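You operate a simulated robot arm through the tools that you are given. There is no shell and no other tool. Be economical: measure what you need, move in short steps, check, and stop when the job is done.

Carry out the task below with a simulated two-armed robot. There is one attempt and no reset: what you move stays moved.

JOB
Pick up the bottle labelled "sealer coat" from the forming bench with one hand, pass it to the other hand and put it on the ledge of the shelf unit. Set down upright: bottle.

It is judged by the outcome, as a careful person would: the job done as asked, and still so three seconds after it is handed in. It fails if anything else is knocked over, pushed out of place, dropped, spilled or broken.

ROBOT AND FRAMES
Two 7-joint arms with two-finger grippers on one trunk, on a base that drives. Base frame: it is fixed to the floor where the robot stands at the start and does not move with it; the origin is under the middle of the robot, x ahead of it, y to its left, z up; the surface under the hand at the start is at about z = 0.8. Units: m, degrees, N and s.
The left shoulder is at the start at [0.024, 0.215, 1.081], the right one opposite. With the tool pointing down near the work surface each hand reaches from about 0.2 to 0.76 m from the robot's upright axis, wherever it stands, measured 20 degrees to its own side. Places, roughly: ledge of the shelf unit (84x20 cm) [0.62, -0.94, 0.8]. Payload 2.2 kg a hand.
Tool frame (each hand has its own): the origin (TCP) lies between the finger pads and is the grasp point; the fingertips stand 0.019 m ahead of it; z points along the fingers, y is the line along which they close. Largest opening 0.116 m; the body of the gripper starts 0.07 m behind the TCP.
Orientation is told as [roll, pitch, yaw] about the base's x, y, z axes, in that order, counted from this pose: with the fingers straight down and closing along the base's y, the tool's x points along the base's -x, its y along +y and its z along -z.

CONTROLS
- The arms move only by the tool apply_moves. It takes "left_moves", "right_moves" or both (then of equal length, played together; a hand with none holds still); each is a list of rows, each a list of 7 numbers: the turn, a rotation vector about the tool's x, y, z in units of 5 degrees (1.0 is 5 degrees), then the shift along the tool's x, y, z in units of 20 mm (1.0 is 20 mm), then the finger opening in cm, from 0 to 11.6. In form: [[wx, wy, wz, x, y, z, hand], ...]. A call has 1 to 10 rows; each row shifts and turns the commanded pose from where the row before left it, along the tool's axes as they then stand. A call with a number of a shift or a turn outside -1 to 1 is refused whole. Each row takes 0.2 s and may step no farther than 0.05 m and 8.6 degrees from the row before; otherwise, or with a gripper value out of range, the whole call is refused. Where a pose cannot be reached the arm comes as near as it can. A force on the tool above 40 N (or 10 N above the force at the start of the call, whichever is more), or a blocked arm, ends the call early, and 0.2 s more pass. Each finger halts on what it meets, pressing with about 41 N; the grip force reading is that of the motor and also rises with nothing between the fingers. The clock runs only during rows and for 0.2 s after the last one: add rows that do not move to give the fingers time. It gives the time, the measured TCP pose, the force on the tool (base axes), the opening and the grip force at its end, in the units of the frame above (readings bear some noise), with the torque about the TCP (base axes, N m) and any sound that the robot's microphone picked up.
- Cameras (640 x 400 px; columns grow to the right, rows downward): "scene" is now at [0.1282, -0.016, 1.2431]; the picture's right is [-0.17, -0.99, 0.00], its down [-0.64, 0.11, -0.76] and it looks along [0.75, -0.13, -0.64] (base axes); focal length 214 px, centre (320, 200). "left" rides on the left gripper at [0.069, 0.015, -0.096] in its tool frame; the picture's right is [-0.21, 0.98, 0.00], its down [-0.76, -0.17, -0.63] and it looks along [-0.62, -0.14, 0.77] (tool axes); focal length 251 px, centre (320, 200). "right" rides on the right gripper at [0.069, -0.015, -0.096] in its tool frame; the picture's right is [0.21, 0.98, 0.00], its down [-0.76, 0.17, -0.63] and it looks along [-0.62, 0.14, 0.77] (tool axes); focal length 251 px, centre (320, 200). There is no depth. A picture from a camera that has moved, and an enlarged one, comes with that camera's place and axes in the base frame and with its lens.
- camera(camera): a new picture of that camera. No time passes.
- raise_lower(by): slides the trunk up (or, below 0, down) by that many m; the arms and the scene camera ride with it, the base frame stays. It gives what a move gives, with no picture.
- steer(legs): drives the robot by 1 to 6 legs, each [ahead, left, turn to the left] in m, m and degrees, along the robot's own axes; the way and the turn of a leg run together, so that a leg with both is an arc; at most 1.5 m and 180 degrees a leg. The arms and the cameras ride along, it lands a little off, and it stops where it bumps. It gives what a move gives.
- turn_head(pan, tilt): turns the head with the scene camera to pan (to the left, within 80 degrees either way) and tilt (down, from -29 to 69), counted from straight ahead of the robot. It gives what a move gives.
- enlarge(camera, box): a new picture of the part [left, top, right, bottom] of that camera's present view, enlarged. No time passes.
- sign_off(): hands the job in; it is judged then, once.

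Go step by step. Nothing tells you exact positions but the pictures and the camera data: compare them with the known pose of the tool, close in by small moves and look again before you grip or let go. The budget is 120 turns and 92 pictures, counting those below and the enlarged ones. Unless the task says otherwise, let go and move clear before handing in, and close with one line.

The tools are called after "Call:" as name(argument=value, ...) on one line, values as JSON. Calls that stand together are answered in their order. apply_moves: Moves the arms, as the interface text tells. Its arguments: {"type":"object","properties":{"left_moves":{"type":"array","items":{"type":"array","items":{"type":"number"}}},"right_moves":{"type":"array","items":{"type":"array","items":{"type":"number"}}}},"required":[]} The other tools are called the same way: raise_lower (by) slides the trunk up or down; steer (legs) drives the base; turn_head (pan, tilt) turns the head that bears the scene camera; camera (camera) takes a picture; enlarge (camera, box) takes an enlarged picture of a part of a camera's view; sign_off () hands the job in.

At the start:

```text
t: 0.0
left_eef_pos: [0.5223, 0.1623, 1.0352]
left_tcp_rot: [0.1, 0.1, -0.1]
left_wrist_force: [-0.1, -0.3, -0.5]
left_torque: [-0.02, 0.0, 0.01]
left_width: 0.1162
left_gripper_force: 0.1
right_eef_pos: [0.5019, -0.3225, 1.0922]
right_tcp_rot: [0.1, 0.0, 0.0]
right_wrist_force: [-0.1, -0.8, -0.6]
right_torque: [-0.02, 0.01, 0.0]
right_width: 0.1156
right_gripper_force: 0.0
trunk travel left (down, up): [-0.225, 0.265]
robot x, y, heading: [-0.0009, -0.0005, 0.1]
head pan, tilt: [-9.5, 39.9]
```

scene: 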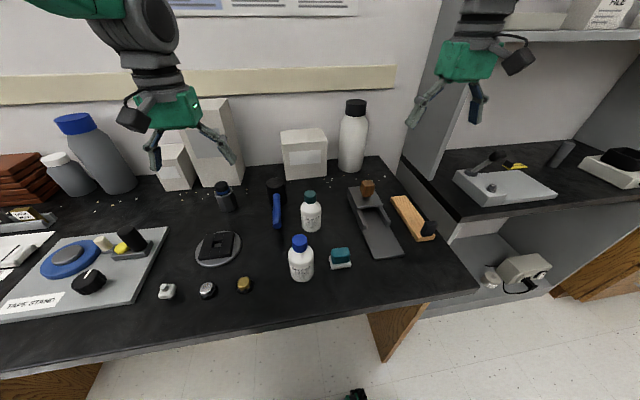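
right: 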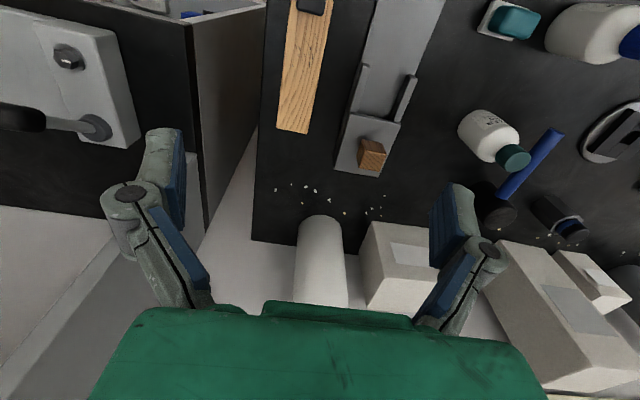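
left: 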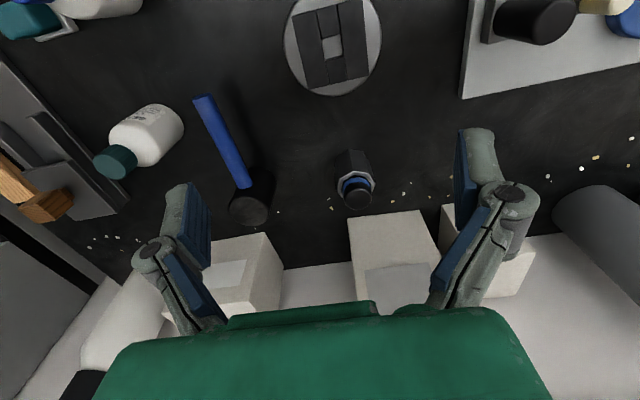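

I see two small white bottles, one with a blue cap and one with a teal cap. I will enlarge the view to read the labels.

Call:
enlarge(camera="scene", box=[260, 170, 360, 290])

Call:
enlarge(camera="scene", box=[400, 120, 640, 300])

```text
3.33 times, centred on (310, 230) of scene
camera zoom: at [0.1282, -0.016, 1.2431], right [-0.17, -0.99, 0.0], down [-0.64, 0.11, -0.76], along [0.75, -0.13, -0.64], focal length 715 px, centre (353, 100)
```

zoom: 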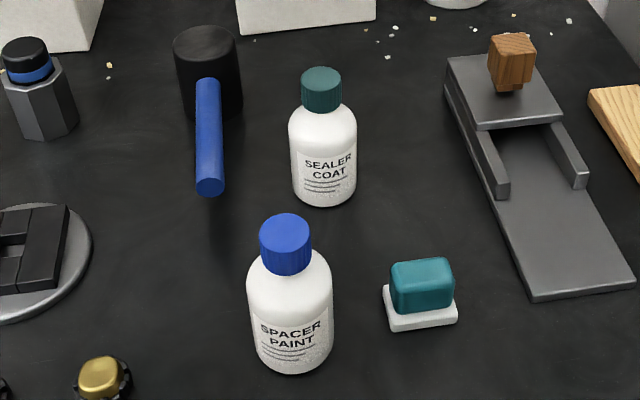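

```text
2.22 times, centred on (520, 210) of scene
camera zoom: at [0.1282, -0.016, 1.2431], right [-0.17, -0.99, 0.0], down [-0.64, 0.11, -0.76], along [0.75, -0.13, -0.64], focal length 477 px, centre (-124, 178)
```

zoom: 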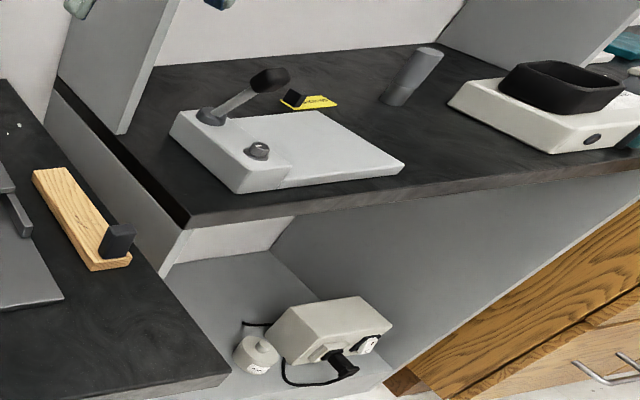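

The sealer coat bottle has the teal cap and stands at about (0.545, -0.062), roughly 0.115 m tall. I plan to take its cap with the left hand from above, and have the right hand take the body at a tilt. First I move the left hand above it.

Call:
apply_moves(left_moves=[[0, 0, 0, 0, -1, 0, 11.6], [0, 0, 0, 0, -1, 0, 10], [0, 0, 0, 0, -1, 0, 9], [0, 0, 0, 0, -1, 0, 8], [0, 0, 0, 0, -1, 0, 7], [0, 0, 0, 0, -1, 0, 7], [0, 0, 0, 0, -1, 0, 7], [0, 0, 0, 0, -1, 0, 7], [0, 0, 0, 0, -1, 0, 7], [0, 0, 0, 0, -1, 0, 7]])

Call:
camera(camera="left")

Call:
camera(camera="scene")

```text
t: 2.4
left_eef_pos: [0.5307, -0.0176, 1.0768]
left_tcp_rot: [-4.1, -2.0, 2.7]
left_wrist_force: [-0.3, -0.3, -0.7]
left_torque: [-0.03, -0.02, -0.03]
left_width: 0.0697
left_gripper_force: 0.0
right_eef_pos: [0.4957, -0.3209, 1.0957]
right_tcp_rot: [0.0, -0.5, 0.1]
right_wrist_force: [-0.4, -0.2, -0.6]
right_torque: [-0.03, -0.01, 0.04]
right_width: 0.116
right_gripper_force: 0.1
trunk travel left (down, up): [-0.225, 0.265]
robot x, y, heading: [-0.0004, -0.0004, 0.2]
head pan, tilt: [-9.5, 39.9]
stopped in row 10 (left hand): the arm was blocked; the commanded pose is now the measured one
```

```text
86 pictures are left
camera left: at [0.4572, 0.0005, 1.1709], right [0.17, 0.98, -0.06], down [0.74, -0.09, 0.67], along [0.65, -0.16, -0.74], focal length 251 px, centre (320, 200)
```

left: 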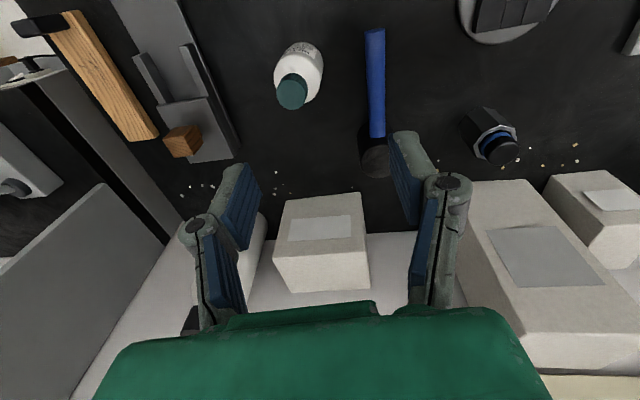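

```text
85 pictures are left
camera scene: at [0.1276, -0.017, 1.2431], right [-0.17, -0.99, 0.0], down [-0.64, 0.11, -0.76], along [0.75, -0.13, -0.64], focal length 214 px, centre (320, 200)
```

scene: 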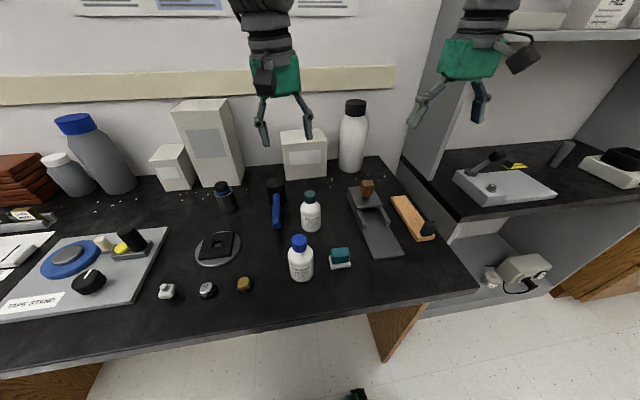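

The left arm reached its inner limit, and the left camera puts the bottle at about (0.537, -0.058). I will first bring the left hand back outward a little, then drive the base 0.16 m to the right.

Call:
apply_moves(left_moves=[[0, 0, 0, 0, 1, 0, 7], [0, 0, 0, 0, 1, 0, 7], [0, 0, 0, 0, 1, 0, 7], [0, 0, 0, 0, 1, 0, 7], [0.8, 0, 0, 0, 1, 0, 7], [0, 0.4, 0.5, 0, 1, 0, 7]])

Call:
steer(legs=[[0, -0.16, 0]])

Call:
camera(camera="left")

```text
t: 3.8
left_eef_pos: [0.5257, 0.1016, 1.0658]
left_tcp_rot: [-8.1, -0.3, -0.4]
left_wrist_force: [-0.2, 0.1, -1.3]
left_torque: [-0.02, -0.02, 0.0]
left_width: 0.07
left_gripper_force: 0.1
right_eef_pos: [0.4967, -0.3205, 1.095]
right_tcp_rot: [0.1, -0.5, 0.1]
right_wrist_force: [0.0, 0.0, -0.5]
right_torque: [-0.02, 0.02, -0.01]
right_width: 0.116
right_gripper_force: 0.0
trunk travel left (down, up): [-0.225, 0.265]
robot x, y, heading: [0.0013, -0.0016, 0.0]
head pan, tilt: [-9.5, 39.9]
```

```text
t: 5.2
left_eef_pos: [0.5247, -0.0483, 1.0645]
left_tcp_rot: [-8.6, -0.3, -0.2]
left_wrist_force: [0.0, 0.5, 0.5]
left_torque: [-0.06, 0.03, -0.01]
left_width: 0.07
left_gripper_force: 0.0
right_eef_pos: [0.4971, -0.4675, 1.0987]
right_tcp_rot: [-0.6, -0.4, 0.1]
right_wrist_force: [0.0, 1.1, 1.0]
right_torque: [-0.06, 0.02, 0.02]
right_width: 0.1159
right_gripper_force: 0.0
trunk travel left (down, up): [-0.225, 0.265]
robot x, y, heading: [-0.0033, -0.1601, 0.0]
head pan, tilt: [-9.5, 39.9]
```

```text
84 pictures are left
camera left: at [0.4561, -0.0173, 1.1587], right [0.22, 0.96, -0.15], down [0.75, -0.07, 0.65], along [0.62, -0.25, -0.74], focal length 251 px, centre (320, 200)
```

left: 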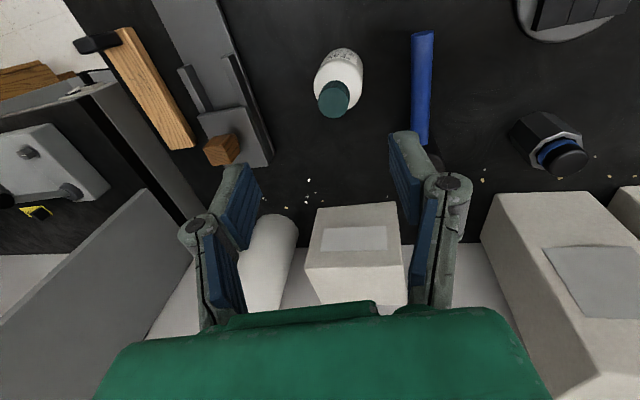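

The left hand is now near the bottle, which is at about (0.537, -0.059). I will level the roll, align, and come down to just above the cap.

Call:
apply_moves(left_moves=[[-0.86, 0, 0, -0.3, -0.3, 0, 7], [-0.86, 0, 0, -0.3, -0.25, 0, 7], [0, 0, 0, 0, 0, 1, 7], [0, 0, 0, 0, 0, 1, 7], [0, 0, 0, 0, 0, 1, 7], [0, 0, 0, 0, 0, 1, 7], [0, 0, 0, 0, 0, 1, 7], [0, 0, 0, 0, 0, 0, 7]])

Call:
camera(camera="left")

Call:
enlarge(camera="scene", box=[180, 100, 340, 300])

```text
t: 7.0
left_eef_pos: [0.5358, -0.0845, 0.9702]
left_tcp_rot: [1.4, -0.5, -0.3]
left_wrist_force: [0.5, -0.4, -0.4]
left_torque: [0.04, -0.01, 0.0]
left_width: 0.07
left_gripper_force: 0.0
right_eef_pos: [0.4913, -0.4972, 1.0921]
right_tcp_rot: [0.8, -0.5, 0.0]
right_wrist_force: [-0.6, -0.6, 1.1]
right_torque: [0.02, 0.02, 0.0]
right_width: 0.1162
right_gripper_force: 0.1
trunk travel left (down, up): [-0.225, 0.265]
robot x, y, heading: [0.002, -0.1587, -0.2]
head pan, tilt: [-9.5, 39.9]
```

```text
83 pictures are left
camera left: at [0.4654, -0.0712, 1.0675], right [0.22, 0.98, 0.03], down [0.75, -0.19, 0.63], along [0.62, -0.12, -0.77], focal length 251 px, centre (320, 200)
```

left: 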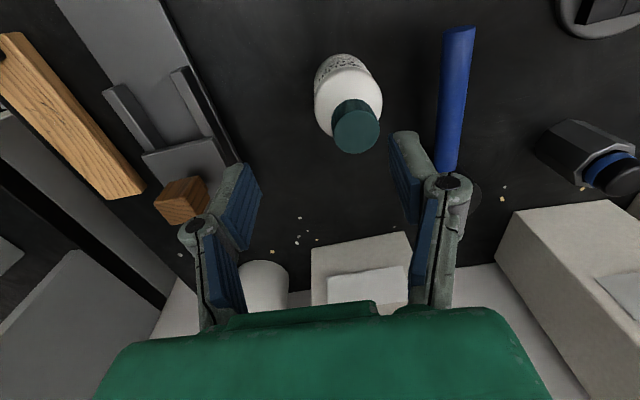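

```text
2.00 times, centred on (260, 200) of scene
camera zoom: at [0.1281, -0.1764, 1.2431], right [-0.16, -0.99, 0.0], down [-0.64, 0.1, -0.76], along [0.75, -0.13, -0.64], focal length 429 px, centre (440, 200)
```

zoom: 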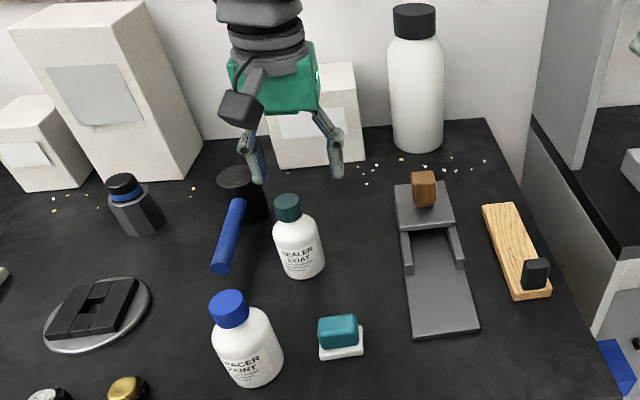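

The cap resolves to (0.537, -0.059), and the hand is 25 mm too far right. I will shift it left and come down a bit.

Call:
apply_moves(left_moves=[[0.28, 0, 0, 0, 0.65, 0, 7], [0, 0, 0, 0, 0.6, 0, 7], [0, 0, 0, 0, 0, 0.7, 7], [0, 0, 0, 0, 0, 0.7, 7], [0, 0, 0, 0, 0, 0, 7]])

Call:
camera(camera="left")

```text
t: 8.2
left_eef_pos: [0.5357, -0.0503, 0.943]
left_tcp_rot: [-0.3, -0.3, -0.3]
left_wrist_force: [-0.3, -0.7, -0.7]
left_torque: [0.02, 0.02, 0.0]
left_width: 0.0702
left_gripper_force: 0.1
right_eef_pos: [0.4916, -0.4901, 1.0935]
right_tcp_rot: [0.4, -0.7, 0.1]
right_wrist_force: [-0.2, 0.9, -0.5]
right_torque: [-0.02, -0.03, -0.01]
right_width: 0.1161
right_gripper_force: 0.1
trunk travel left (down, up): [-0.225, 0.265]
robot x, y, heading: [0.0008, -0.1593, 0.1]
head pan, tilt: [-9.5, 39.9]
```

```text
81 pictures are left
camera left: at [0.4654, -0.0348, 1.0389], right [0.22, 0.98, 0.0], down [0.75, -0.17, 0.64], along [0.62, -0.14, -0.77], focal length 251 px, centre (320, 200)
```

left: 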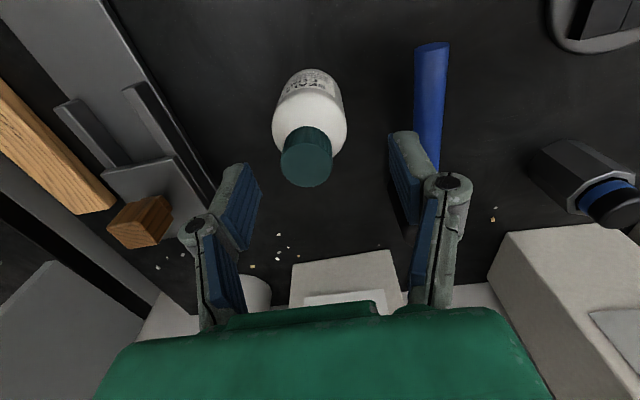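

The cap is confirmed at (0.536, -0.059). I will shift 9 mm to the right, lower to grip height and look.

Call:
apply_moves(left_moves=[[0, 0, 0, 0, -0.45, 0, 7], [0, 0, 0, 0, 0, 0.75, 7], [0, 0, 0, 0, 0, 0.75, 7], [0, 0, 0, 0, 0, 0.7, 7], [0, 0, 0, 0, 0, 0, 7]])

Call:
camera(camera="left")

Call:
enlarge(camera="scene", box=[270, 140, 370, 260])

```text
t: 9.4
left_eef_pos: [0.5351, -0.0493, 0.8979]
left_tcp_rot: [-0.8, -0.5, -0.2]
left_wrist_force: [-0.2, 0.2, 0.3]
left_torque: [-0.09, 0.03, 0.01]
left_width: 0.0699
left_gripper_force: 0.1
right_eef_pos: [0.4931, -0.4765, 1.0973]
right_tcp_rot: [-0.2, -0.6, 0.1]
right_wrist_force: [0.6, 0.9, -0.9]
right_torque: [-0.03, 0.02, 0.0]
right_width: 0.116
right_gripper_force: 0.0
trunk travel left (down, up): [-0.225, 0.265]
robot x, y, heading: [0.0017, -0.1608, 0.0]
head pan, tilt: [-9.5, 39.9]
```

```text
80 pictures are left
camera left: at [0.4645, -0.0329, 0.9938], right [0.22, 0.98, -0.01], down [0.75, -0.16, 0.64], along [0.62, -0.15, -0.77], focal length 251 px, centre (320, 200)
```

left: 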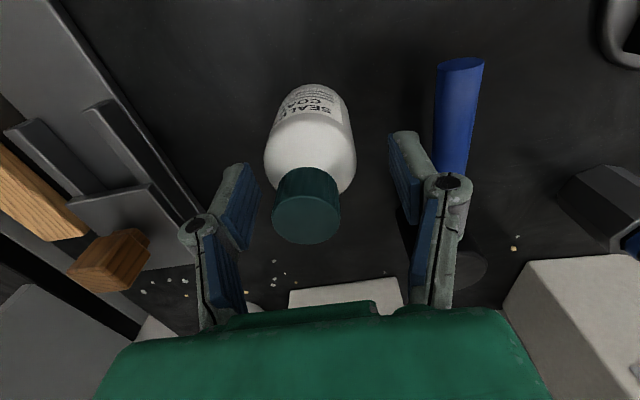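

```text
3.33 times, centred on (320, 200) of scene
camera zoom: at [0.1282, -0.1568, 1.2432], right [-0.16, -0.99, 0.01], down [-0.64, 0.09, -0.77], along [0.75, -0.13, -0.64], focal length 715 px, centre (320, 200)
```

zoom: 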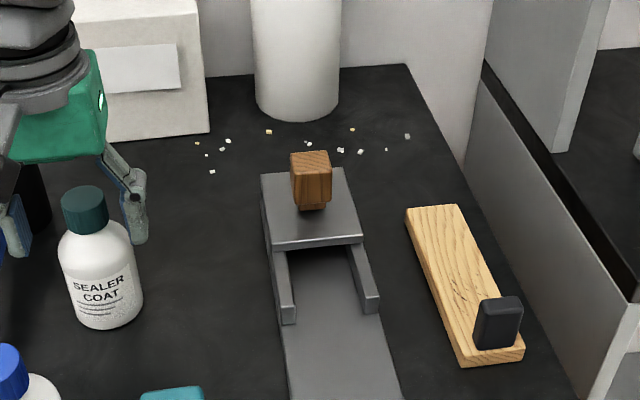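

The body sways a little after the drive, about 1 cm sideways. I will wait with still rows for it to settle.

Call:
apply_moves(left_moves=[[0, 0, 0, 0, 0, 0, 7], [0, 0, 0, 0, 0, 0, 7], [0, 0, 0, 0, 0, 0, 7], [0, 0, 0, 0, 0, 0, 7], [0, 0, 0, 0, 0, 0, 7], [0, 0, 0, 0, 0, 0, 7], [0, 0, 0, 0, 0, 0, 7], [0, 0, 0, 0, 0, 0, 7]])

Call:
camera(camera="left")

```text
t: 11.2
left_eef_pos: [0.5341, -0.0646, 0.8968]
left_tcp_rot: [-0.2, -0.5, -0.3]
left_wrist_force: [0.0, -0.5, -0.4]
left_torque: [0.03, 0.01, -0.03]
left_width: 0.0699
left_gripper_force: 0.1
right_eef_pos: [0.4917, -0.494, 1.0943]
right_tcp_rot: [0.6, -0.7, 0.0]
right_wrist_force: [-0.6, -0.2, -0.3]
right_torque: [0.04, 0.0, -0.01]
right_width: 0.1161
right_gripper_force: 0.0
trunk travel left (down, up): [-0.225, 0.265]
robot x, y, heading: [0.0005, -0.1588, 0.2]
head pan, tilt: [-9.5, 39.9]
```

```text
78 pictures are left
camera left: at [0.4647, -0.0497, 0.9951], right [0.22, 0.98, 0.0], down [0.75, -0.17, 0.64], along [0.62, -0.14, -0.77], focal length 251 px, centre (320, 200)
```

left: 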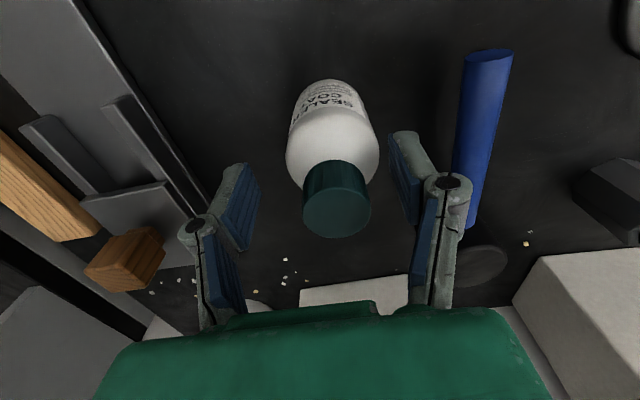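

Still swaying by a few millimetres, so I wait longer.

Call:
apply_moves(left_moves=[[0, 0, 0, 0, 0, 0, 7], [0, 0, 0, 0, 0, 0, 7], [0, 0, 0, 0, 0, 0, 7], [0, 0, 0, 0, 0, 0, 7], [0, 0, 0, 0, 0, 0, 7], [0, 0, 0, 0, 0, 0, 7], [0, 0, 0, 0, 0, 0, 7], [0, 0, 0, 0, 0, 0, 7], [0, 0, 0, 0, 0, 0, 7], [0, 0, 0, 0, 0, 0, 7]])

Call:
apply_moves(left_moves=[[0, 0, 0, 0, 0, 0, 7], [0, 0, 0, 0, 0, 0, 7], [0, 0, 0, 0, 0, 0, 7], [0, 0, 0, 0, 0, 0, 7], [0, 0, 0, 0, 0, 0, 7], [0, 0, 0, 0, 0, 0, 7], [0, 0, 0, 0, 0, 0, 7], [0, 0, 0, 0, 0, 0, 7], [0, 0, 0, 0, 0, 0, 7]])

Call:
apply_moves(left_moves=[[0, 0, 0, 0, 0, 0, 7]])

Call:
camera(camera="left")

```text
t: 13.4
left_eef_pos: [0.536, -0.0487, 0.8971]
left_tcp_rot: [-0.8, -0.4, 0.0]
left_wrist_force: [-0.4, 1.4, 0.3]
left_torque: [-0.06, 0.03, 0.01]
left_width: 0.07
left_gripper_force: 0.1
right_eef_pos: [0.4932, -0.4764, 1.098]
right_tcp_rot: [-0.1, -0.7, 0.2]
right_wrist_force: [-0.3, 0.4, 0.1]
right_torque: [-0.01, 0.01, -0.02]
right_width: 0.1158
right_gripper_force: 0.1
trunk travel left (down, up): [-0.225, 0.265]
robot x, y, heading: [-0.0009, -0.1563, 0.0]
head pan, tilt: [-9.5, 39.9]
```

```text
t: 15.4
left_eef_pos: [0.5347, -0.0604, 0.8974]
left_tcp_rot: [-0.3, -0.3, -0.3]
left_wrist_force: [-0.3, 0.5, 0.3]
left_torque: [0.02, -0.02, -0.04]
left_width: 0.0701
left_gripper_force: 0.1
right_eef_pos: [0.4918, -0.4889, 1.0944]
right_tcp_rot: [0.3, -0.6, 0.1]
right_wrist_force: [-0.3, -0.2, 0.4]
right_torque: [-0.01, 0.03, -0.01]
right_width: 0.1157
right_gripper_force: 0.1
trunk travel left (down, up): [-0.225, 0.265]
robot x, y, heading: [-0.0027, -0.1596, -0.1]
head pan, tilt: [-9.5, 39.9]
```

```text
t: 15.8
left_eef_pos: [0.5353, -0.06, 0.8968]
left_tcp_rot: [-0.3, -0.3, -0.2]
left_wrist_force: [0.4, 0.0, -0.1]
left_torque: [-0.01, -0.05, 0.0]
left_width: 0.0699
left_gripper_force: 0.1
right_eef_pos: [0.4931, -0.4889, 1.0939]
right_tcp_rot: [0.5, -0.6, 0.1]
right_wrist_force: [-0.4, -0.1, -0.4]
right_torque: [-0.01, -0.02, -0.01]
right_width: 0.116
right_gripper_force: 0.0
trunk travel left (down, up): [-0.225, 0.265]
robot x, y, heading: [-0.0028, -0.1641, -0.1]
head pan, tilt: [-9.5, 39.9]
```

```text
77 pictures are left
camera left: at [0.4647, -0.0443, 0.9948], right [0.22, 0.98, 0.0], down [0.75, -0.17, 0.64], along [0.62, -0.14, -0.77], focal length 251 px, centre (320, 200)
```

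left: 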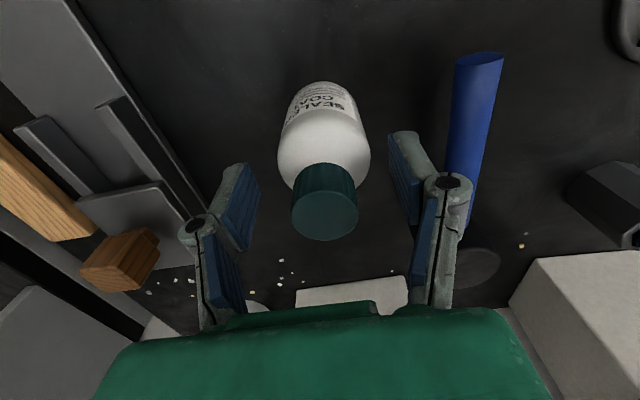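

The hand is now within about 2 mm of the cap axis at its sway extreme, so I close the fingers on the cap.

Call:
apply_moves(left_moves=[[0, 0, 0, -0.1, 0, 0, 5], [0, 0, 0, 0, 0, 0, 3.5], [0, 0, 0, 0, 0, 0, 2.5], [0, 0, 0, 0, 0, 0, 2.0], [0, 0, 0, 0, 0, 0, 2.0]])

Call:
camera(camera="left")

Call:
enlarge(camera="scene", box=[220, 140, 320, 260])

```text
t: 17.0
left_eef_pos: [0.537, -0.0609, 0.9007]
left_tcp_rot: [-0.2, -0.9, -0.2]
left_wrist_force: [4.2, 1.2, 36.2]
left_torque: [-0.07, -0.12, -0.13]
left_width: 0.0343
left_gripper_force: 40.9
right_eef_pos: [0.4913, -0.4899, 1.095]
right_tcp_rot: [0.6, -0.8, 0.0]
right_wrist_force: [-0.4, -0.4, 0.5]
right_torque: [-0.01, 0.0, 0.02]
right_width: 0.116
right_gripper_force: 0.0
trunk travel left (down, up): [-0.225, 0.265]
robot x, y, heading: [-0.0006, -0.1621, 0.1]
head pan, tilt: [-9.5, 39.9]
```

```text
76 pictures are left
camera left: at [0.4663, -0.0448, 0.9978], right [0.22, 0.98, 0.0], down [0.75, -0.17, 0.64], along [0.63, -0.14, -0.76], focal length 251 px, centre (320, 200)
```

left: 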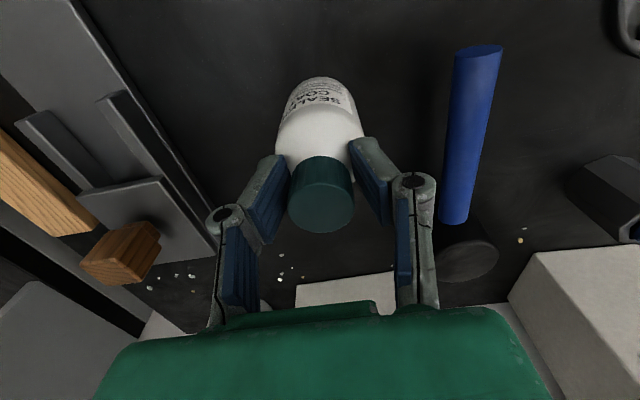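

```text
3.33 times, centred on (270, 200) of scene
camera zoom: at [0.1239, -0.1775, 1.2439], right [-0.16, -0.99, 0.0], down [-0.63, 0.11, -0.77], along [0.76, -0.13, -0.64], focal length 715 px, centre (487, 200)
```

zoom: 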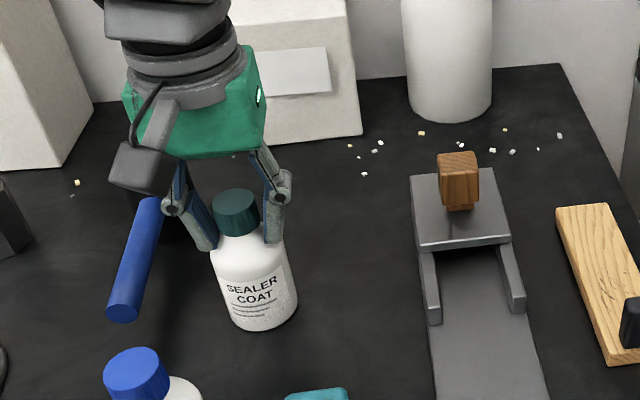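

The cap is gripped, with the fingertips pressing on the shoulder. I lift gently.

Call:
apply_moves(left_moves=[[0, 0, 0, 0, 0, -0.3, 2.0], [0, 0, 0, 0, 0, -0.5, 2.0], [0, 0, 0, 0, 0, -1, 2.0], [0, 0, 0, 0, 0, -1, 2.0], [0, 0, 0, 0, 0, -1, 2.0], [0, 0, 0, 0, 0, -1, 2.0], [0, 0, 0, 0, 0, -1, 2.0], [0, 0, 0, 0, 0, -1, 2.0], [0, 0, 0, 0, 0, -1, 2.0]])

Call:
camera(camera="scene")

```text
t: 19.0
left_eef_pos: [0.5357, -0.0591, 1.0546]
left_tcp_rot: [-0.3, -0.5, -0.2]
left_wrist_force: [0.3, 0.0, 0.0]
left_torque: [-0.02, -0.02, 0.02]
left_width: 0.02
left_gripper_force: 0.2
right_eef_pos: [0.4933, -0.4888, 1.0942]
right_tcp_rot: [0.3, -0.7, 0.2]
right_wrist_force: [-0.9, -0.7, -0.5]
right_torque: [0.01, 0.02, -0.04]
right_width: 0.1163
right_gripper_force: 0.1
trunk travel left (down, up): [-0.225, 0.265]
robot x, y, heading: [-0.003, -0.1626, 0.0]
head pan, tilt: [-9.5, 39.9]
```

```text
74 pictures are left
camera scene: at [0.1278, -0.1764, 1.2431], right [-0.16, -0.99, 0.0], down [-0.64, 0.11, -0.76], along [0.75, -0.13, -0.64], focal length 214 px, centre (320, 200)
```

scene: 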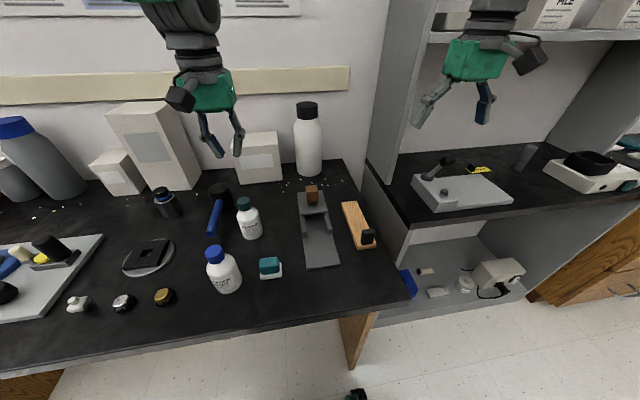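

The fingertips closed on the sloping shoulder and slid off the cap; the bottle still stands upright. I will reopen, check it, and regrip higher so that only the cap is held.

Call:
apply_moves(left_moves=[[0, 0, 0, 0, 0, 0, 4], [0, 0, 0, 0, 0, 0, 6], [0, 0, 0, 0, 0, 1, 6], [0, 0, 0, 0, 0, 1, 6], [0, 0, 0, 0, 0, 1, 6], [0, 0, 0, 0, 0, 1, 6], [0, 0, 0, 0, 0, 1, 6], [0, 0, 0, 0, 0, 0, 6]])

Call:
camera(camera="left")

Call:
enlarge(camera="scene", box=[200, 140, 300, 260])

```text
t: 20.8
left_eef_pos: [0.5367, -0.0606, 0.9529]
left_tcp_rot: [-0.3, -0.4, -0.2]
left_wrist_force: [-1.5, -0.3, -0.1]
left_torque: [0.0, 0.0, 0.0]
left_width: 0.0601
left_gripper_force: 0.0
right_eef_pos: [0.4923, -0.4892, 1.0945]
right_tcp_rot: [0.4, -0.7, 0.1]
right_wrist_force: [-0.2, 0.1, -0.3]
right_torque: [-0.02, 0.02, -0.01]
right_width: 0.1162
right_gripper_force: 0.1
trunk travel left (down, up): [-0.225, 0.265]
robot x, y, heading: [-0.0034, -0.1618, -0.1]
head pan, tilt: [-9.5, 39.9]
```

```text
73 pictures are left
camera left: at [0.4657, -0.0444, 1.0506], right [0.22, 0.98, 0.0], down [0.75, -0.17, 0.64], along [0.62, -0.14, -0.77], focal length 251 px, centre (320, 200)
```

left: 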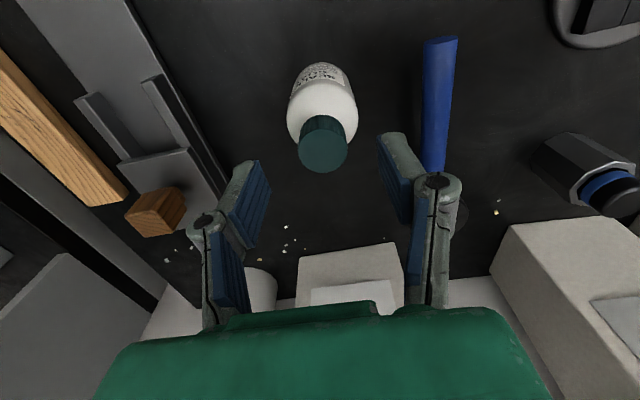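

```text
3.33 times, centred on (250, 200) of scene
camera zoom: at [0.128, -0.1764, 1.2431], right [-0.16, -0.99, 0.0], down [-0.64, 0.11, -0.76], along [0.75, -0.13, -0.64], focal length 715 px, centre (553, 200)
```

zoom: 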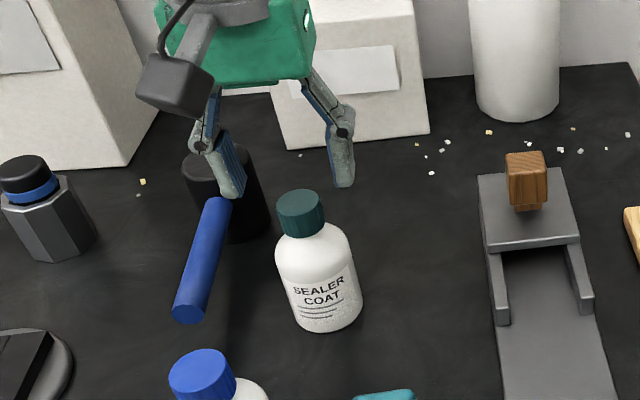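

The bottle is intact at about (0.536, -0.058) and the sway has died out. I come down to z = 0.91 and close.

Call:
apply_moves(left_moves=[[0, 0, 0, 0, 0.1, 0.75, 6], [0, 0, 0, 0, 0, 0.7, 6], [0, 0, 0, 0, 0, 0.7, 6], [0, 0, 0, 0, 0, 0, 6], [0, 0, 0, 0, 0, 0, 4.5], [0, 0, 0, 0, 0, 0, 3], [0, 0, 0, 0, 0, 0, 2], [0, 0, 0, 0, 0, 0, 1]])

Call:
camera(camera="left")

Call:
enlarge(camera="scene", box=[200, 140, 300, 260])

```text
t: 22.6
left_eef_pos: [0.536, -0.0593, 0.9109]
left_tcp_rot: [-0.3, -0.3, -0.1]
left_wrist_force: [-1.1, -1.1, 0.5]
left_torque: [-0.03, 0.03, -0.01]
left_width: 0.0304
left_gripper_force: 41.3
right_eef_pos: [0.4933, -0.489, 1.0946]
right_tcp_rot: [0.3, -0.5, 0.1]
right_wrist_force: [0.3, -0.4, -0.3]
right_torque: [0.0, -0.02, -0.05]
right_width: 0.1159
right_gripper_force: 0.0
trunk travel left (down, up): [-0.225, 0.265]
robot x, y, heading: [0.0007, -0.1569, -0.2]
head pan, tilt: [-9.5, 39.9]
```

```text
71 pictures are left
camera left: at [0.4668, -0.0431, 1.0081], right [0.22, 0.98, 0.0], down [0.75, -0.17, 0.64], along [0.62, -0.14, -0.77], focal length 251 px, centre (320, 200)
```

left: 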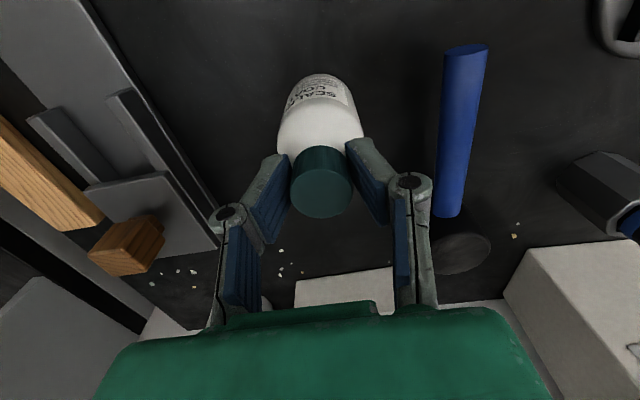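

```text
3.33 times, centred on (250, 200) of scene
camera zoom: at [0.1283, -0.1768, 1.243], right [-0.16, -0.99, 0.0], down [-0.64, 0.11, -0.76], along [0.75, -0.13, -0.65], focal length 715 px, centre (553, 200)
```

zoom: 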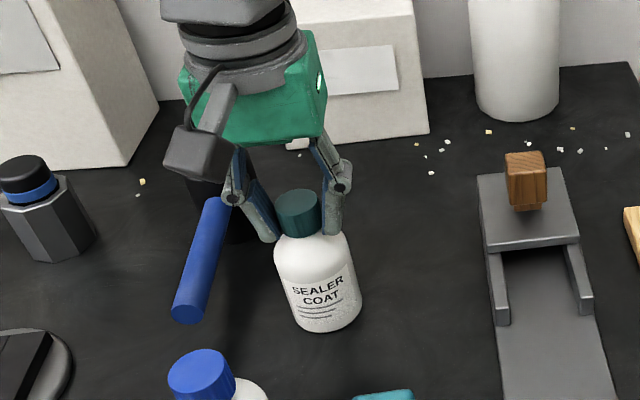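

This time the cap is gripped with no vertical force and a 30 mm width. I lift slowly.

Call:
apply_moves(left_moves=[[0, 0, 0, 0, 0, -0.2, 1], [0, 0, 0, 0, 0, -0.4, 1], [0, 0, 0, 0, 0, -0.6, 1], [0, 0, 0, 0, 0, -0.8, 1], [0, 0, 0, 0, 0, 0, 1]])

Call:
enlarge(camera="scene", box=[200, 120, 300, 260])

```text
t: 23.8
left_eef_pos: [0.5385, -0.0583, 0.9507]
left_tcp_rot: [-0.2, -0.3, -0.3]
left_wrist_force: [-0.5, 0.3, -4.7]
left_torque: [-0.01, 0.03, 0.02]
left_width: 0.0304
left_gripper_force: 40.4
right_eef_pos: [0.4931, -0.4883, 1.0946]
right_tcp_rot: [0.4, -0.6, 0.1]
right_wrist_force: [0.0, 0.0, 0.5]
right_torque: [0.0, 0.02, 0.02]
right_width: 0.1161
right_gripper_force: 0.1
trunk travel left (down, up): [-0.225, 0.265]
robot x, y, heading: [0.0026, -0.1586, -0.1]
head pan, tilt: [-9.5, 39.9]
```

```text
2.86 times, centred on (250, 190) of scene
camera zoom: at [0.129, -0.1763, 1.2429], right [-0.16, -0.99, 0.0], down [-0.64, 0.11, -0.76], along [0.75, -0.13, -0.65], focal length 613 px, centre (520, 229)
```

zoom: 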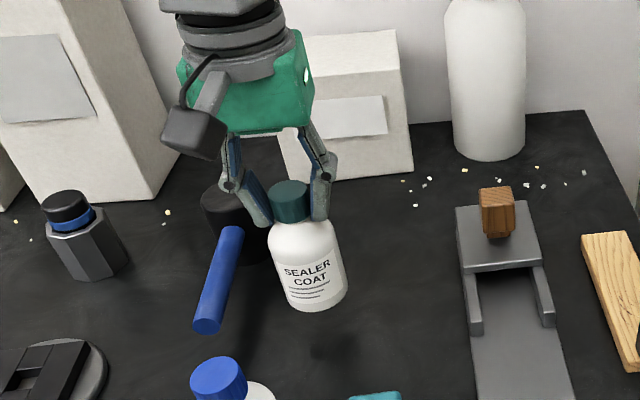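

The bottle is held and weighs about half a kilo. I raise it to the handover place in front of the robot while yawing the right hand to point forward-left.

Call:
apply_moves(left_moves=[[0, 0, 0, 0.21, -0.33, -0.72, 1], [0, 0, 0, 0.21, -0.33, -0.72, 1], [0, 0, 0, 0.21, -0.33, -0.72, 1], [0, 0, 0, 0.21, -0.33, -0.72, 1], [0, 0, 0, 0.21, -0.33, -0.72, 1], [0, 0, 0, 0.21, -0.33, -0.72, 1], [0, 0, 0, 0.21, -0.33, -0.72, 1], [0, 0, 0, 0.21, -0.33, -0.72, 1], [0, 0, 0, 0.21, -0.33, -0.72, 1]], right_moves=[[0, 0, -1, 0, 0, 0, 11.6], [0, 0, -1, 0, 0, 0, 11.6], [0, 0, -1, 0, 0, 0, 11.6], [0, 0, -1, 0, 0, 0, 11.6], [0, 0, -1, 0, 0, 0, 11.6], [0, 0, -1, 0, 0, 0, 11.6], [0, 0, -1, 0, 0, 0, 11.6], [0, 0, -1, 0, 0, 0, 11.6], [0, 0, -1, 0, 0, 0, 11.6]])

Call:
apply_moves(right_moves=[[0, -1, 0, 0, 0, 0, 11.6], [0, -1, 0, 0, 0, 0, 11.6], [0, -1, 0, 0, 0, 0, 11.6], [0, -1, 0, 0, 0, 0, 11.6], [0, -1, 0, 0, 0, 0, 11.6], [0, -1, 0, 0, 0, 0, 11.6], [0, -1, 0, 0, 0, 0, 11.6], [0, -1, 0, 0, 0, 0, 11.6], [0, -1, 0, 0, 0, 0, 11.6], [0, -1, 0, 0, 0, 0, 11.6]])

Call:
camera(camera="scene")

Call:
camera(camera="right")

```text
t: 25.8
left_eef_pos: [0.4987, -0.1169, 1.0813]
left_tcp_rot: [-0.4, -0.4, -0.2]
left_wrist_force: [0.4, -0.5, -2.6]
left_torque: [0.01, -0.05, -0.04]
left_width: 0.0303
left_gripper_force: 41.1
right_eef_pos: [0.4912, -0.4885, 1.0948]
right_tcp_rot: [-0.1, -0.9, 45.1]
right_wrist_force: [0.2, -0.5, 0.2]
right_torque: [0.03, -0.01, -0.01]
right_width: 0.1161
right_gripper_force: 0.0
trunk travel left (down, up): [-0.225, 0.265]
robot x, y, heading: [0.0029, -0.1602, -0.1]
head pan, tilt: [-9.5, 39.9]
```

```text
t: 28.0
left_eef_pos: [0.4994, -0.1179, 1.0817]
left_tcp_rot: [-0.3, -0.4, -0.2]
left_wrist_force: [0.2, 0.7, -3.9]
left_torque: [0.01, 0.01, -0.03]
left_width: 0.0303
left_gripper_force: 40.6
right_eef_pos: [0.4926, -0.49, 1.0947]
right_tcp_rot: [0.0, -50.9, 45.2]
right_wrist_force: [0.4, -0.2, -0.2]
right_torque: [-0.03, 0.01, 0.0]
right_width: 0.1157
right_gripper_force: 0.1
trunk travel left (down, up): [-0.225, 0.265]
robot x, y, heading: [0.0012, -0.1599, -0.0]
head pan, tilt: [-9.5, 39.9]
```

```text
68 pictures are left
camera scene: at [0.1276, -0.1796, 1.243], right [-0.16, -0.99, 0.0], down [-0.64, 0.11, -0.76], along [0.75, -0.12, -0.64], focal length 214 px, centre (320, 200)
```

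scene: 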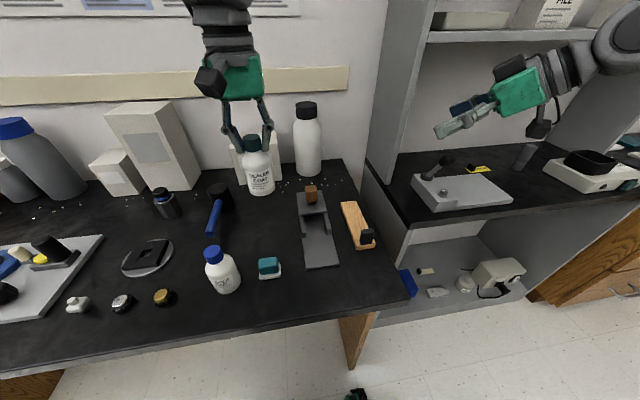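

```text
67 pictures are left
camera right: at [0.419, -0.5848, 1.102], right [-0.79, 0.59, -0.17], down [-0.13, 0.11, 0.99], along [0.6, 0.8, -0.01], focal length 251 px, centre (320, 200)
```

right: 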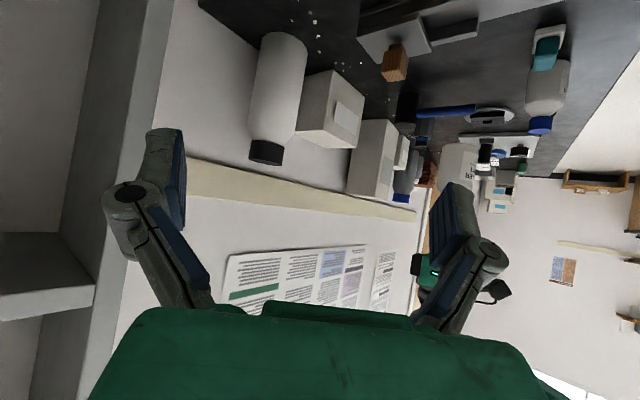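

The bottle hangs upright at the left hand, about (0.499, -0.118) with its base near z = 0.97. I bring the right hand to a standoff 0.14 m short of it.

Call:
apply_moves(right_moves=[[0, 0, 0, -0.055, 0.99, 0.585, 11.6], [0, 0, 0, -0.055, 0.99, 0.585, 11.6], [0, 0, 0, -0.055, 0.99, 0.585, 11.6], [0, 0, 0, -0.055, 0.99, 0.585, 11.6], [0, 0, 0, -0.055, 0.99, 0.585, 11.6], [0, 0, 0, -0.055, 0.99, 0.585, 11.6], [0, 0, 0, -0.055, 0.99, 0.585, 11.6], [0, 0, 0, -0.055, 0.99, 0.585, 11.6], [0, 0, 0, -0.055, 0.99, 0.585, 11.6], [0, 0, 0, -0.055, 0.99, 0.585, 11.6]])

Call:
camera(camera="right")

Call:
camera(camera="scene")

```text
t: 30.2
left_eef_pos: [0.4976, -0.1163, 1.0806]
left_tcp_rot: [-0.4, -0.4, -0.2]
left_wrist_force: [-0.1, -0.5, -4.1]
left_torque: [0.02, -0.02, 0.01]
left_width: 0.0301
left_gripper_force: 41.5
right_eef_pos: [0.4196, -0.2791, 1.0258]
right_tcp_rot: [-0.3, -50.6, 45.1]
right_wrist_force: [1.0, 0.1, 1.1]
right_torque: [-0.01, 0.01, 0.01]
right_width: 0.1158
right_gripper_force: 0.1
trunk travel left (down, up): [-0.225, 0.265]
robot x, y, heading: [-0.0007, -0.1612, -0.0]
head pan, tilt: [-9.5, 39.9]
```

```text
66 pictures are left
camera right: at [0.3464, -0.374, 1.0345], right [-0.79, 0.59, -0.17], down [-0.13, 0.11, 0.99], along [0.6, 0.8, -0.01], focal length 251 px, centre (320, 200)
```

right: 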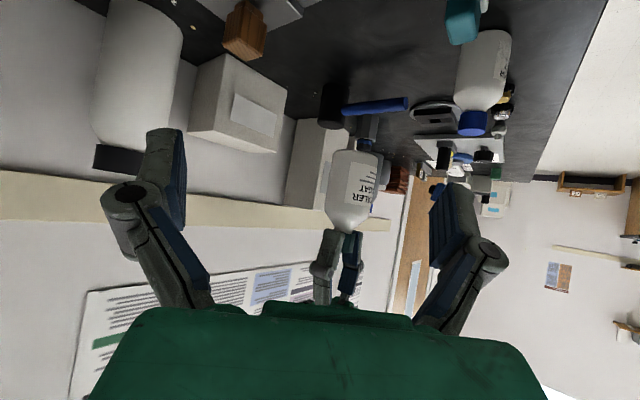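

```text
65 pictures are left
camera scene: at [0.1278, -0.175, 1.2431], right [-0.16, -0.99, 0.0], down [-0.64, 0.11, -0.76], along [0.75, -0.13, -0.64], focal length 214 px, centre (320, 200)
```

scene: 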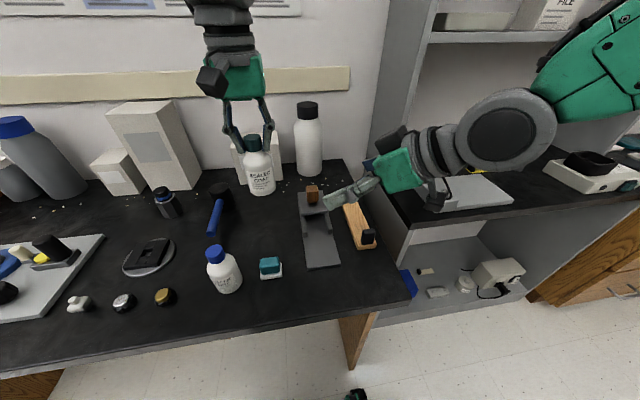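

The pictures agree: the bottle's base is at z = 0.968, straight ahead. I line up and go in halfway.

Call:
apply_moves(right_moves=[[0, 0, 0, -0.1, 0.98, 0.6, 11.6], [0, 0, 0, -0.1, 0.98, 0.6, 11.6], [0, 0, 0, -0.1, 0.98, 0.6, 11.6], [0, 0, 0, -0.72, 0, 0.9, 11.6], [0, 0, 0, -0.72, 0, 0.9, 11.6], [0, 0, 0, -0.72, 0, 0.9, 11.6], [0, 0, 0, 0, 0, 0, 11.6]])

Call:
camera(camera="right")

Call:
camera(camera="scene")

```text
t: 31.8
left_eef_pos: [0.4987, -0.1161, 1.081]
left_tcp_rot: [-0.5, -0.4, -0.2]
left_wrist_force: [-0.2, 0.8, -4.2]
left_torque: [-0.02, 0.01, 0.02]
left_width: 0.0304
left_gripper_force: 40.8
right_eef_pos: [0.4519, -0.1657, 1.0077]
right_tcp_rot: [-0.3, -50.7, 45.3]
right_wrist_force: [-0.3, 0.5, -0.1]
right_torque: [-0.01, 0.0, -0.02]
right_width: 0.1158
right_gripper_force: 0.1
trunk travel left (down, up): [-0.225, 0.265]
robot x, y, heading: [0.0024, -0.1625, 0.2]
head pan, tilt: [-9.5, 39.9]
```

```text
64 pictures are left
camera right: at [0.377, -0.2617, 1.0166], right [-0.79, 0.59, -0.17], down [-0.13, 0.11, 0.99], along [0.6, 0.8, -0.01], focal length 251 px, centre (320, 200)
```

right: 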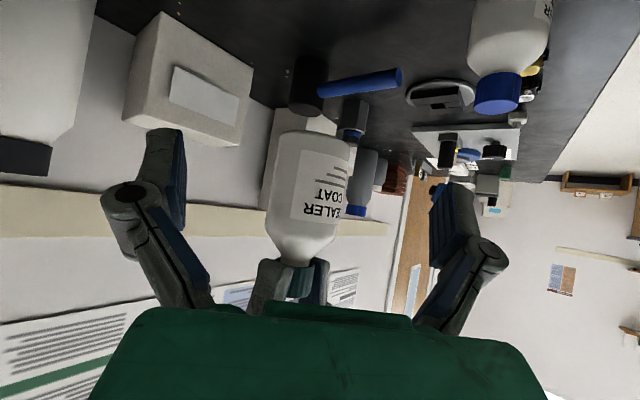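

```text
63 pictures are left
camera scene: at [0.1278, -0.1752, 1.2431], right [-0.16, -0.99, 0.0], down [-0.64, 0.11, -0.76], along [0.75, -0.13, -0.64], focal length 214 px, centre (320, 200)
```

scene: 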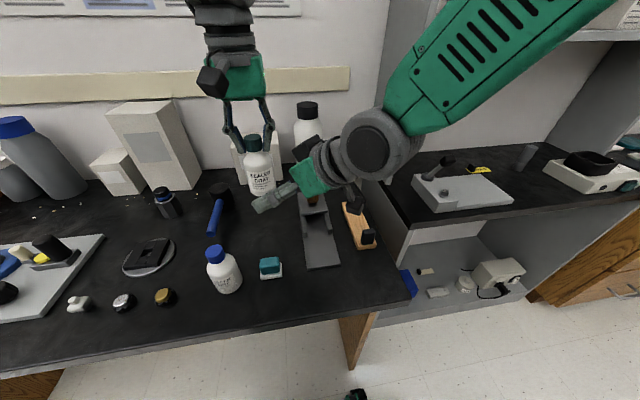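

Well aligned and clear of the left hand. I go in the last 68 mm.

Call:
apply_moves(right_moves=[[0, 0, 0, -0.71, 0.05, 0.88, 11.6], [0, 0, 0, -0.71, 0.05, 0.88, 11.6], [0, 0, 0, -0.71, 0, 0.88, 11.6], [0, 0, 0, 0, 0, 0, 11.6]])

Call:
camera(camera="right")

Call:
enlarge(camera="scene", box=[180, 60, 380, 240])

```text
t: 32.8
left_eef_pos: [0.4977, -0.1164, 1.0816]
left_tcp_rot: [-0.5, -0.3, -0.2]
left_wrist_force: [-0.2, 0.8, -3.3]
left_torque: [-0.02, 0.01, 0.02]
left_width: 0.0305
left_gripper_force: 41.0
right_eef_pos: [0.4978, -0.1178, 1.0093]
right_tcp_rot: [-0.3, -50.7, 45.3]
right_wrist_force: [0.6, 0.5, -0.4]
right_torque: [0.0, -0.03, -0.03]
right_width: 0.1161
right_gripper_force: 0.1
trunk travel left (down, up): [-0.225, 0.265]
robot x, y, heading: [0.001, -0.1571, -0.1]
head pan, tilt: [-9.5, 39.9]
```

```text
62 pictures are left
camera right: at [0.424, -0.2128, 1.0164], right [-0.79, 0.59, -0.17], down [-0.13, 0.11, 0.99], along [0.6, 0.8, -0.01], focal length 251 px, centre (320, 200)
```

right: 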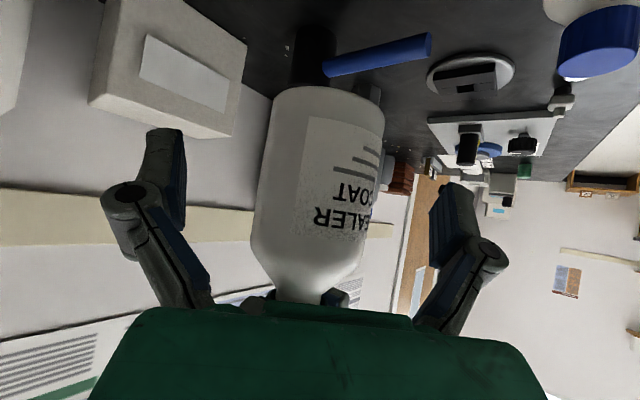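

```text
2.22 times, centred on (280, 150) of scene
camera zoom: at [0.1279, -0.175, 1.2431], right [-0.16, -0.99, 0.0], down [-0.64, 0.11, -0.76], along [0.75, -0.13, -0.64], focal length 477 px, centre (409, 311)
```

zoom: 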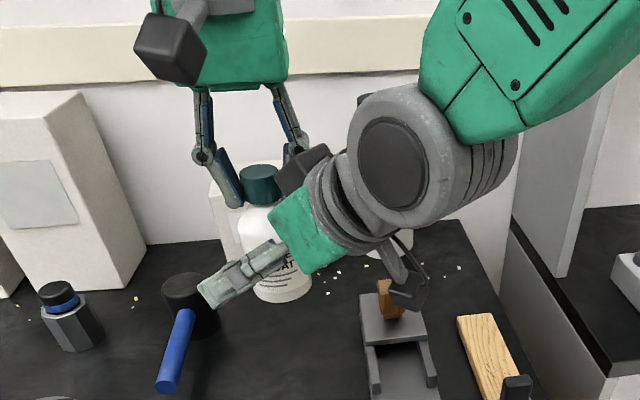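

The body is centred between the right fingers. I close the right hand.

Call:
apply_moves(right_moves=[[0, 0, 0, 0, 0, 0, 8.5], [0, 0, 0, 0, 0, 0, 6.5], [0, 0, 0, 0, 0, 0, 5], [0, 0, 0, 0, 0, 0, 3.5], [0, 0, 0, 0, 0, 0, 2.5], [0, 0, 0, 0, 0, 0, 2.5]])

Call:
camera(camera="right")

```text
t: 34.2
left_eef_pos: [0.4979, -0.1162, 1.0808]
left_tcp_rot: [-0.3, -0.3, -0.2]
left_wrist_force: [-7.8, 4.7, -0.5]
left_torque: [0.25, 0.53, 0.04]
left_width: 0.0303
left_gripper_force: 40.5
right_eef_pos: [0.4987, -0.1192, 1.0084]
right_tcp_rot: [-0.3, -50.8, 45.2]
right_wrist_force: [7.6, -4.6, 0.6]
right_torque: [0.13, 0.05, -0.07]
right_width: 0.0526
right_gripper_force: 41.0
trunk travel left (down, up): [-0.225, 0.265]
robot x, y, heading: [0.0, -0.1616, -0.2]
head pan, tilt: [-9.5, 39.9]
```

```text
60 pictures are left
camera right: at [0.4245, -0.2136, 1.0161], right [-0.79, 0.59, -0.17], down [-0.13, 0.11, 0.99], along [0.6, 0.8, -0.01], focal length 251 px, centre (320, 200)
```

right: 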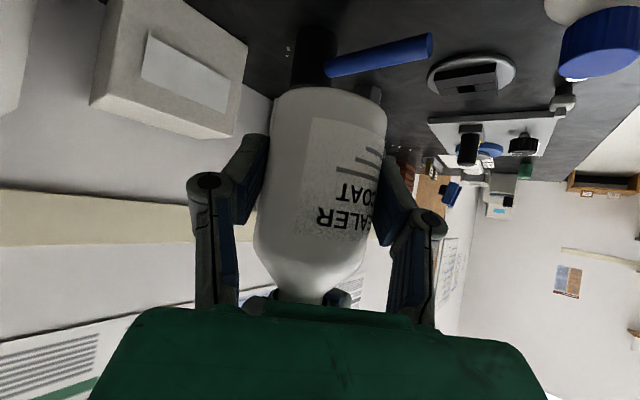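

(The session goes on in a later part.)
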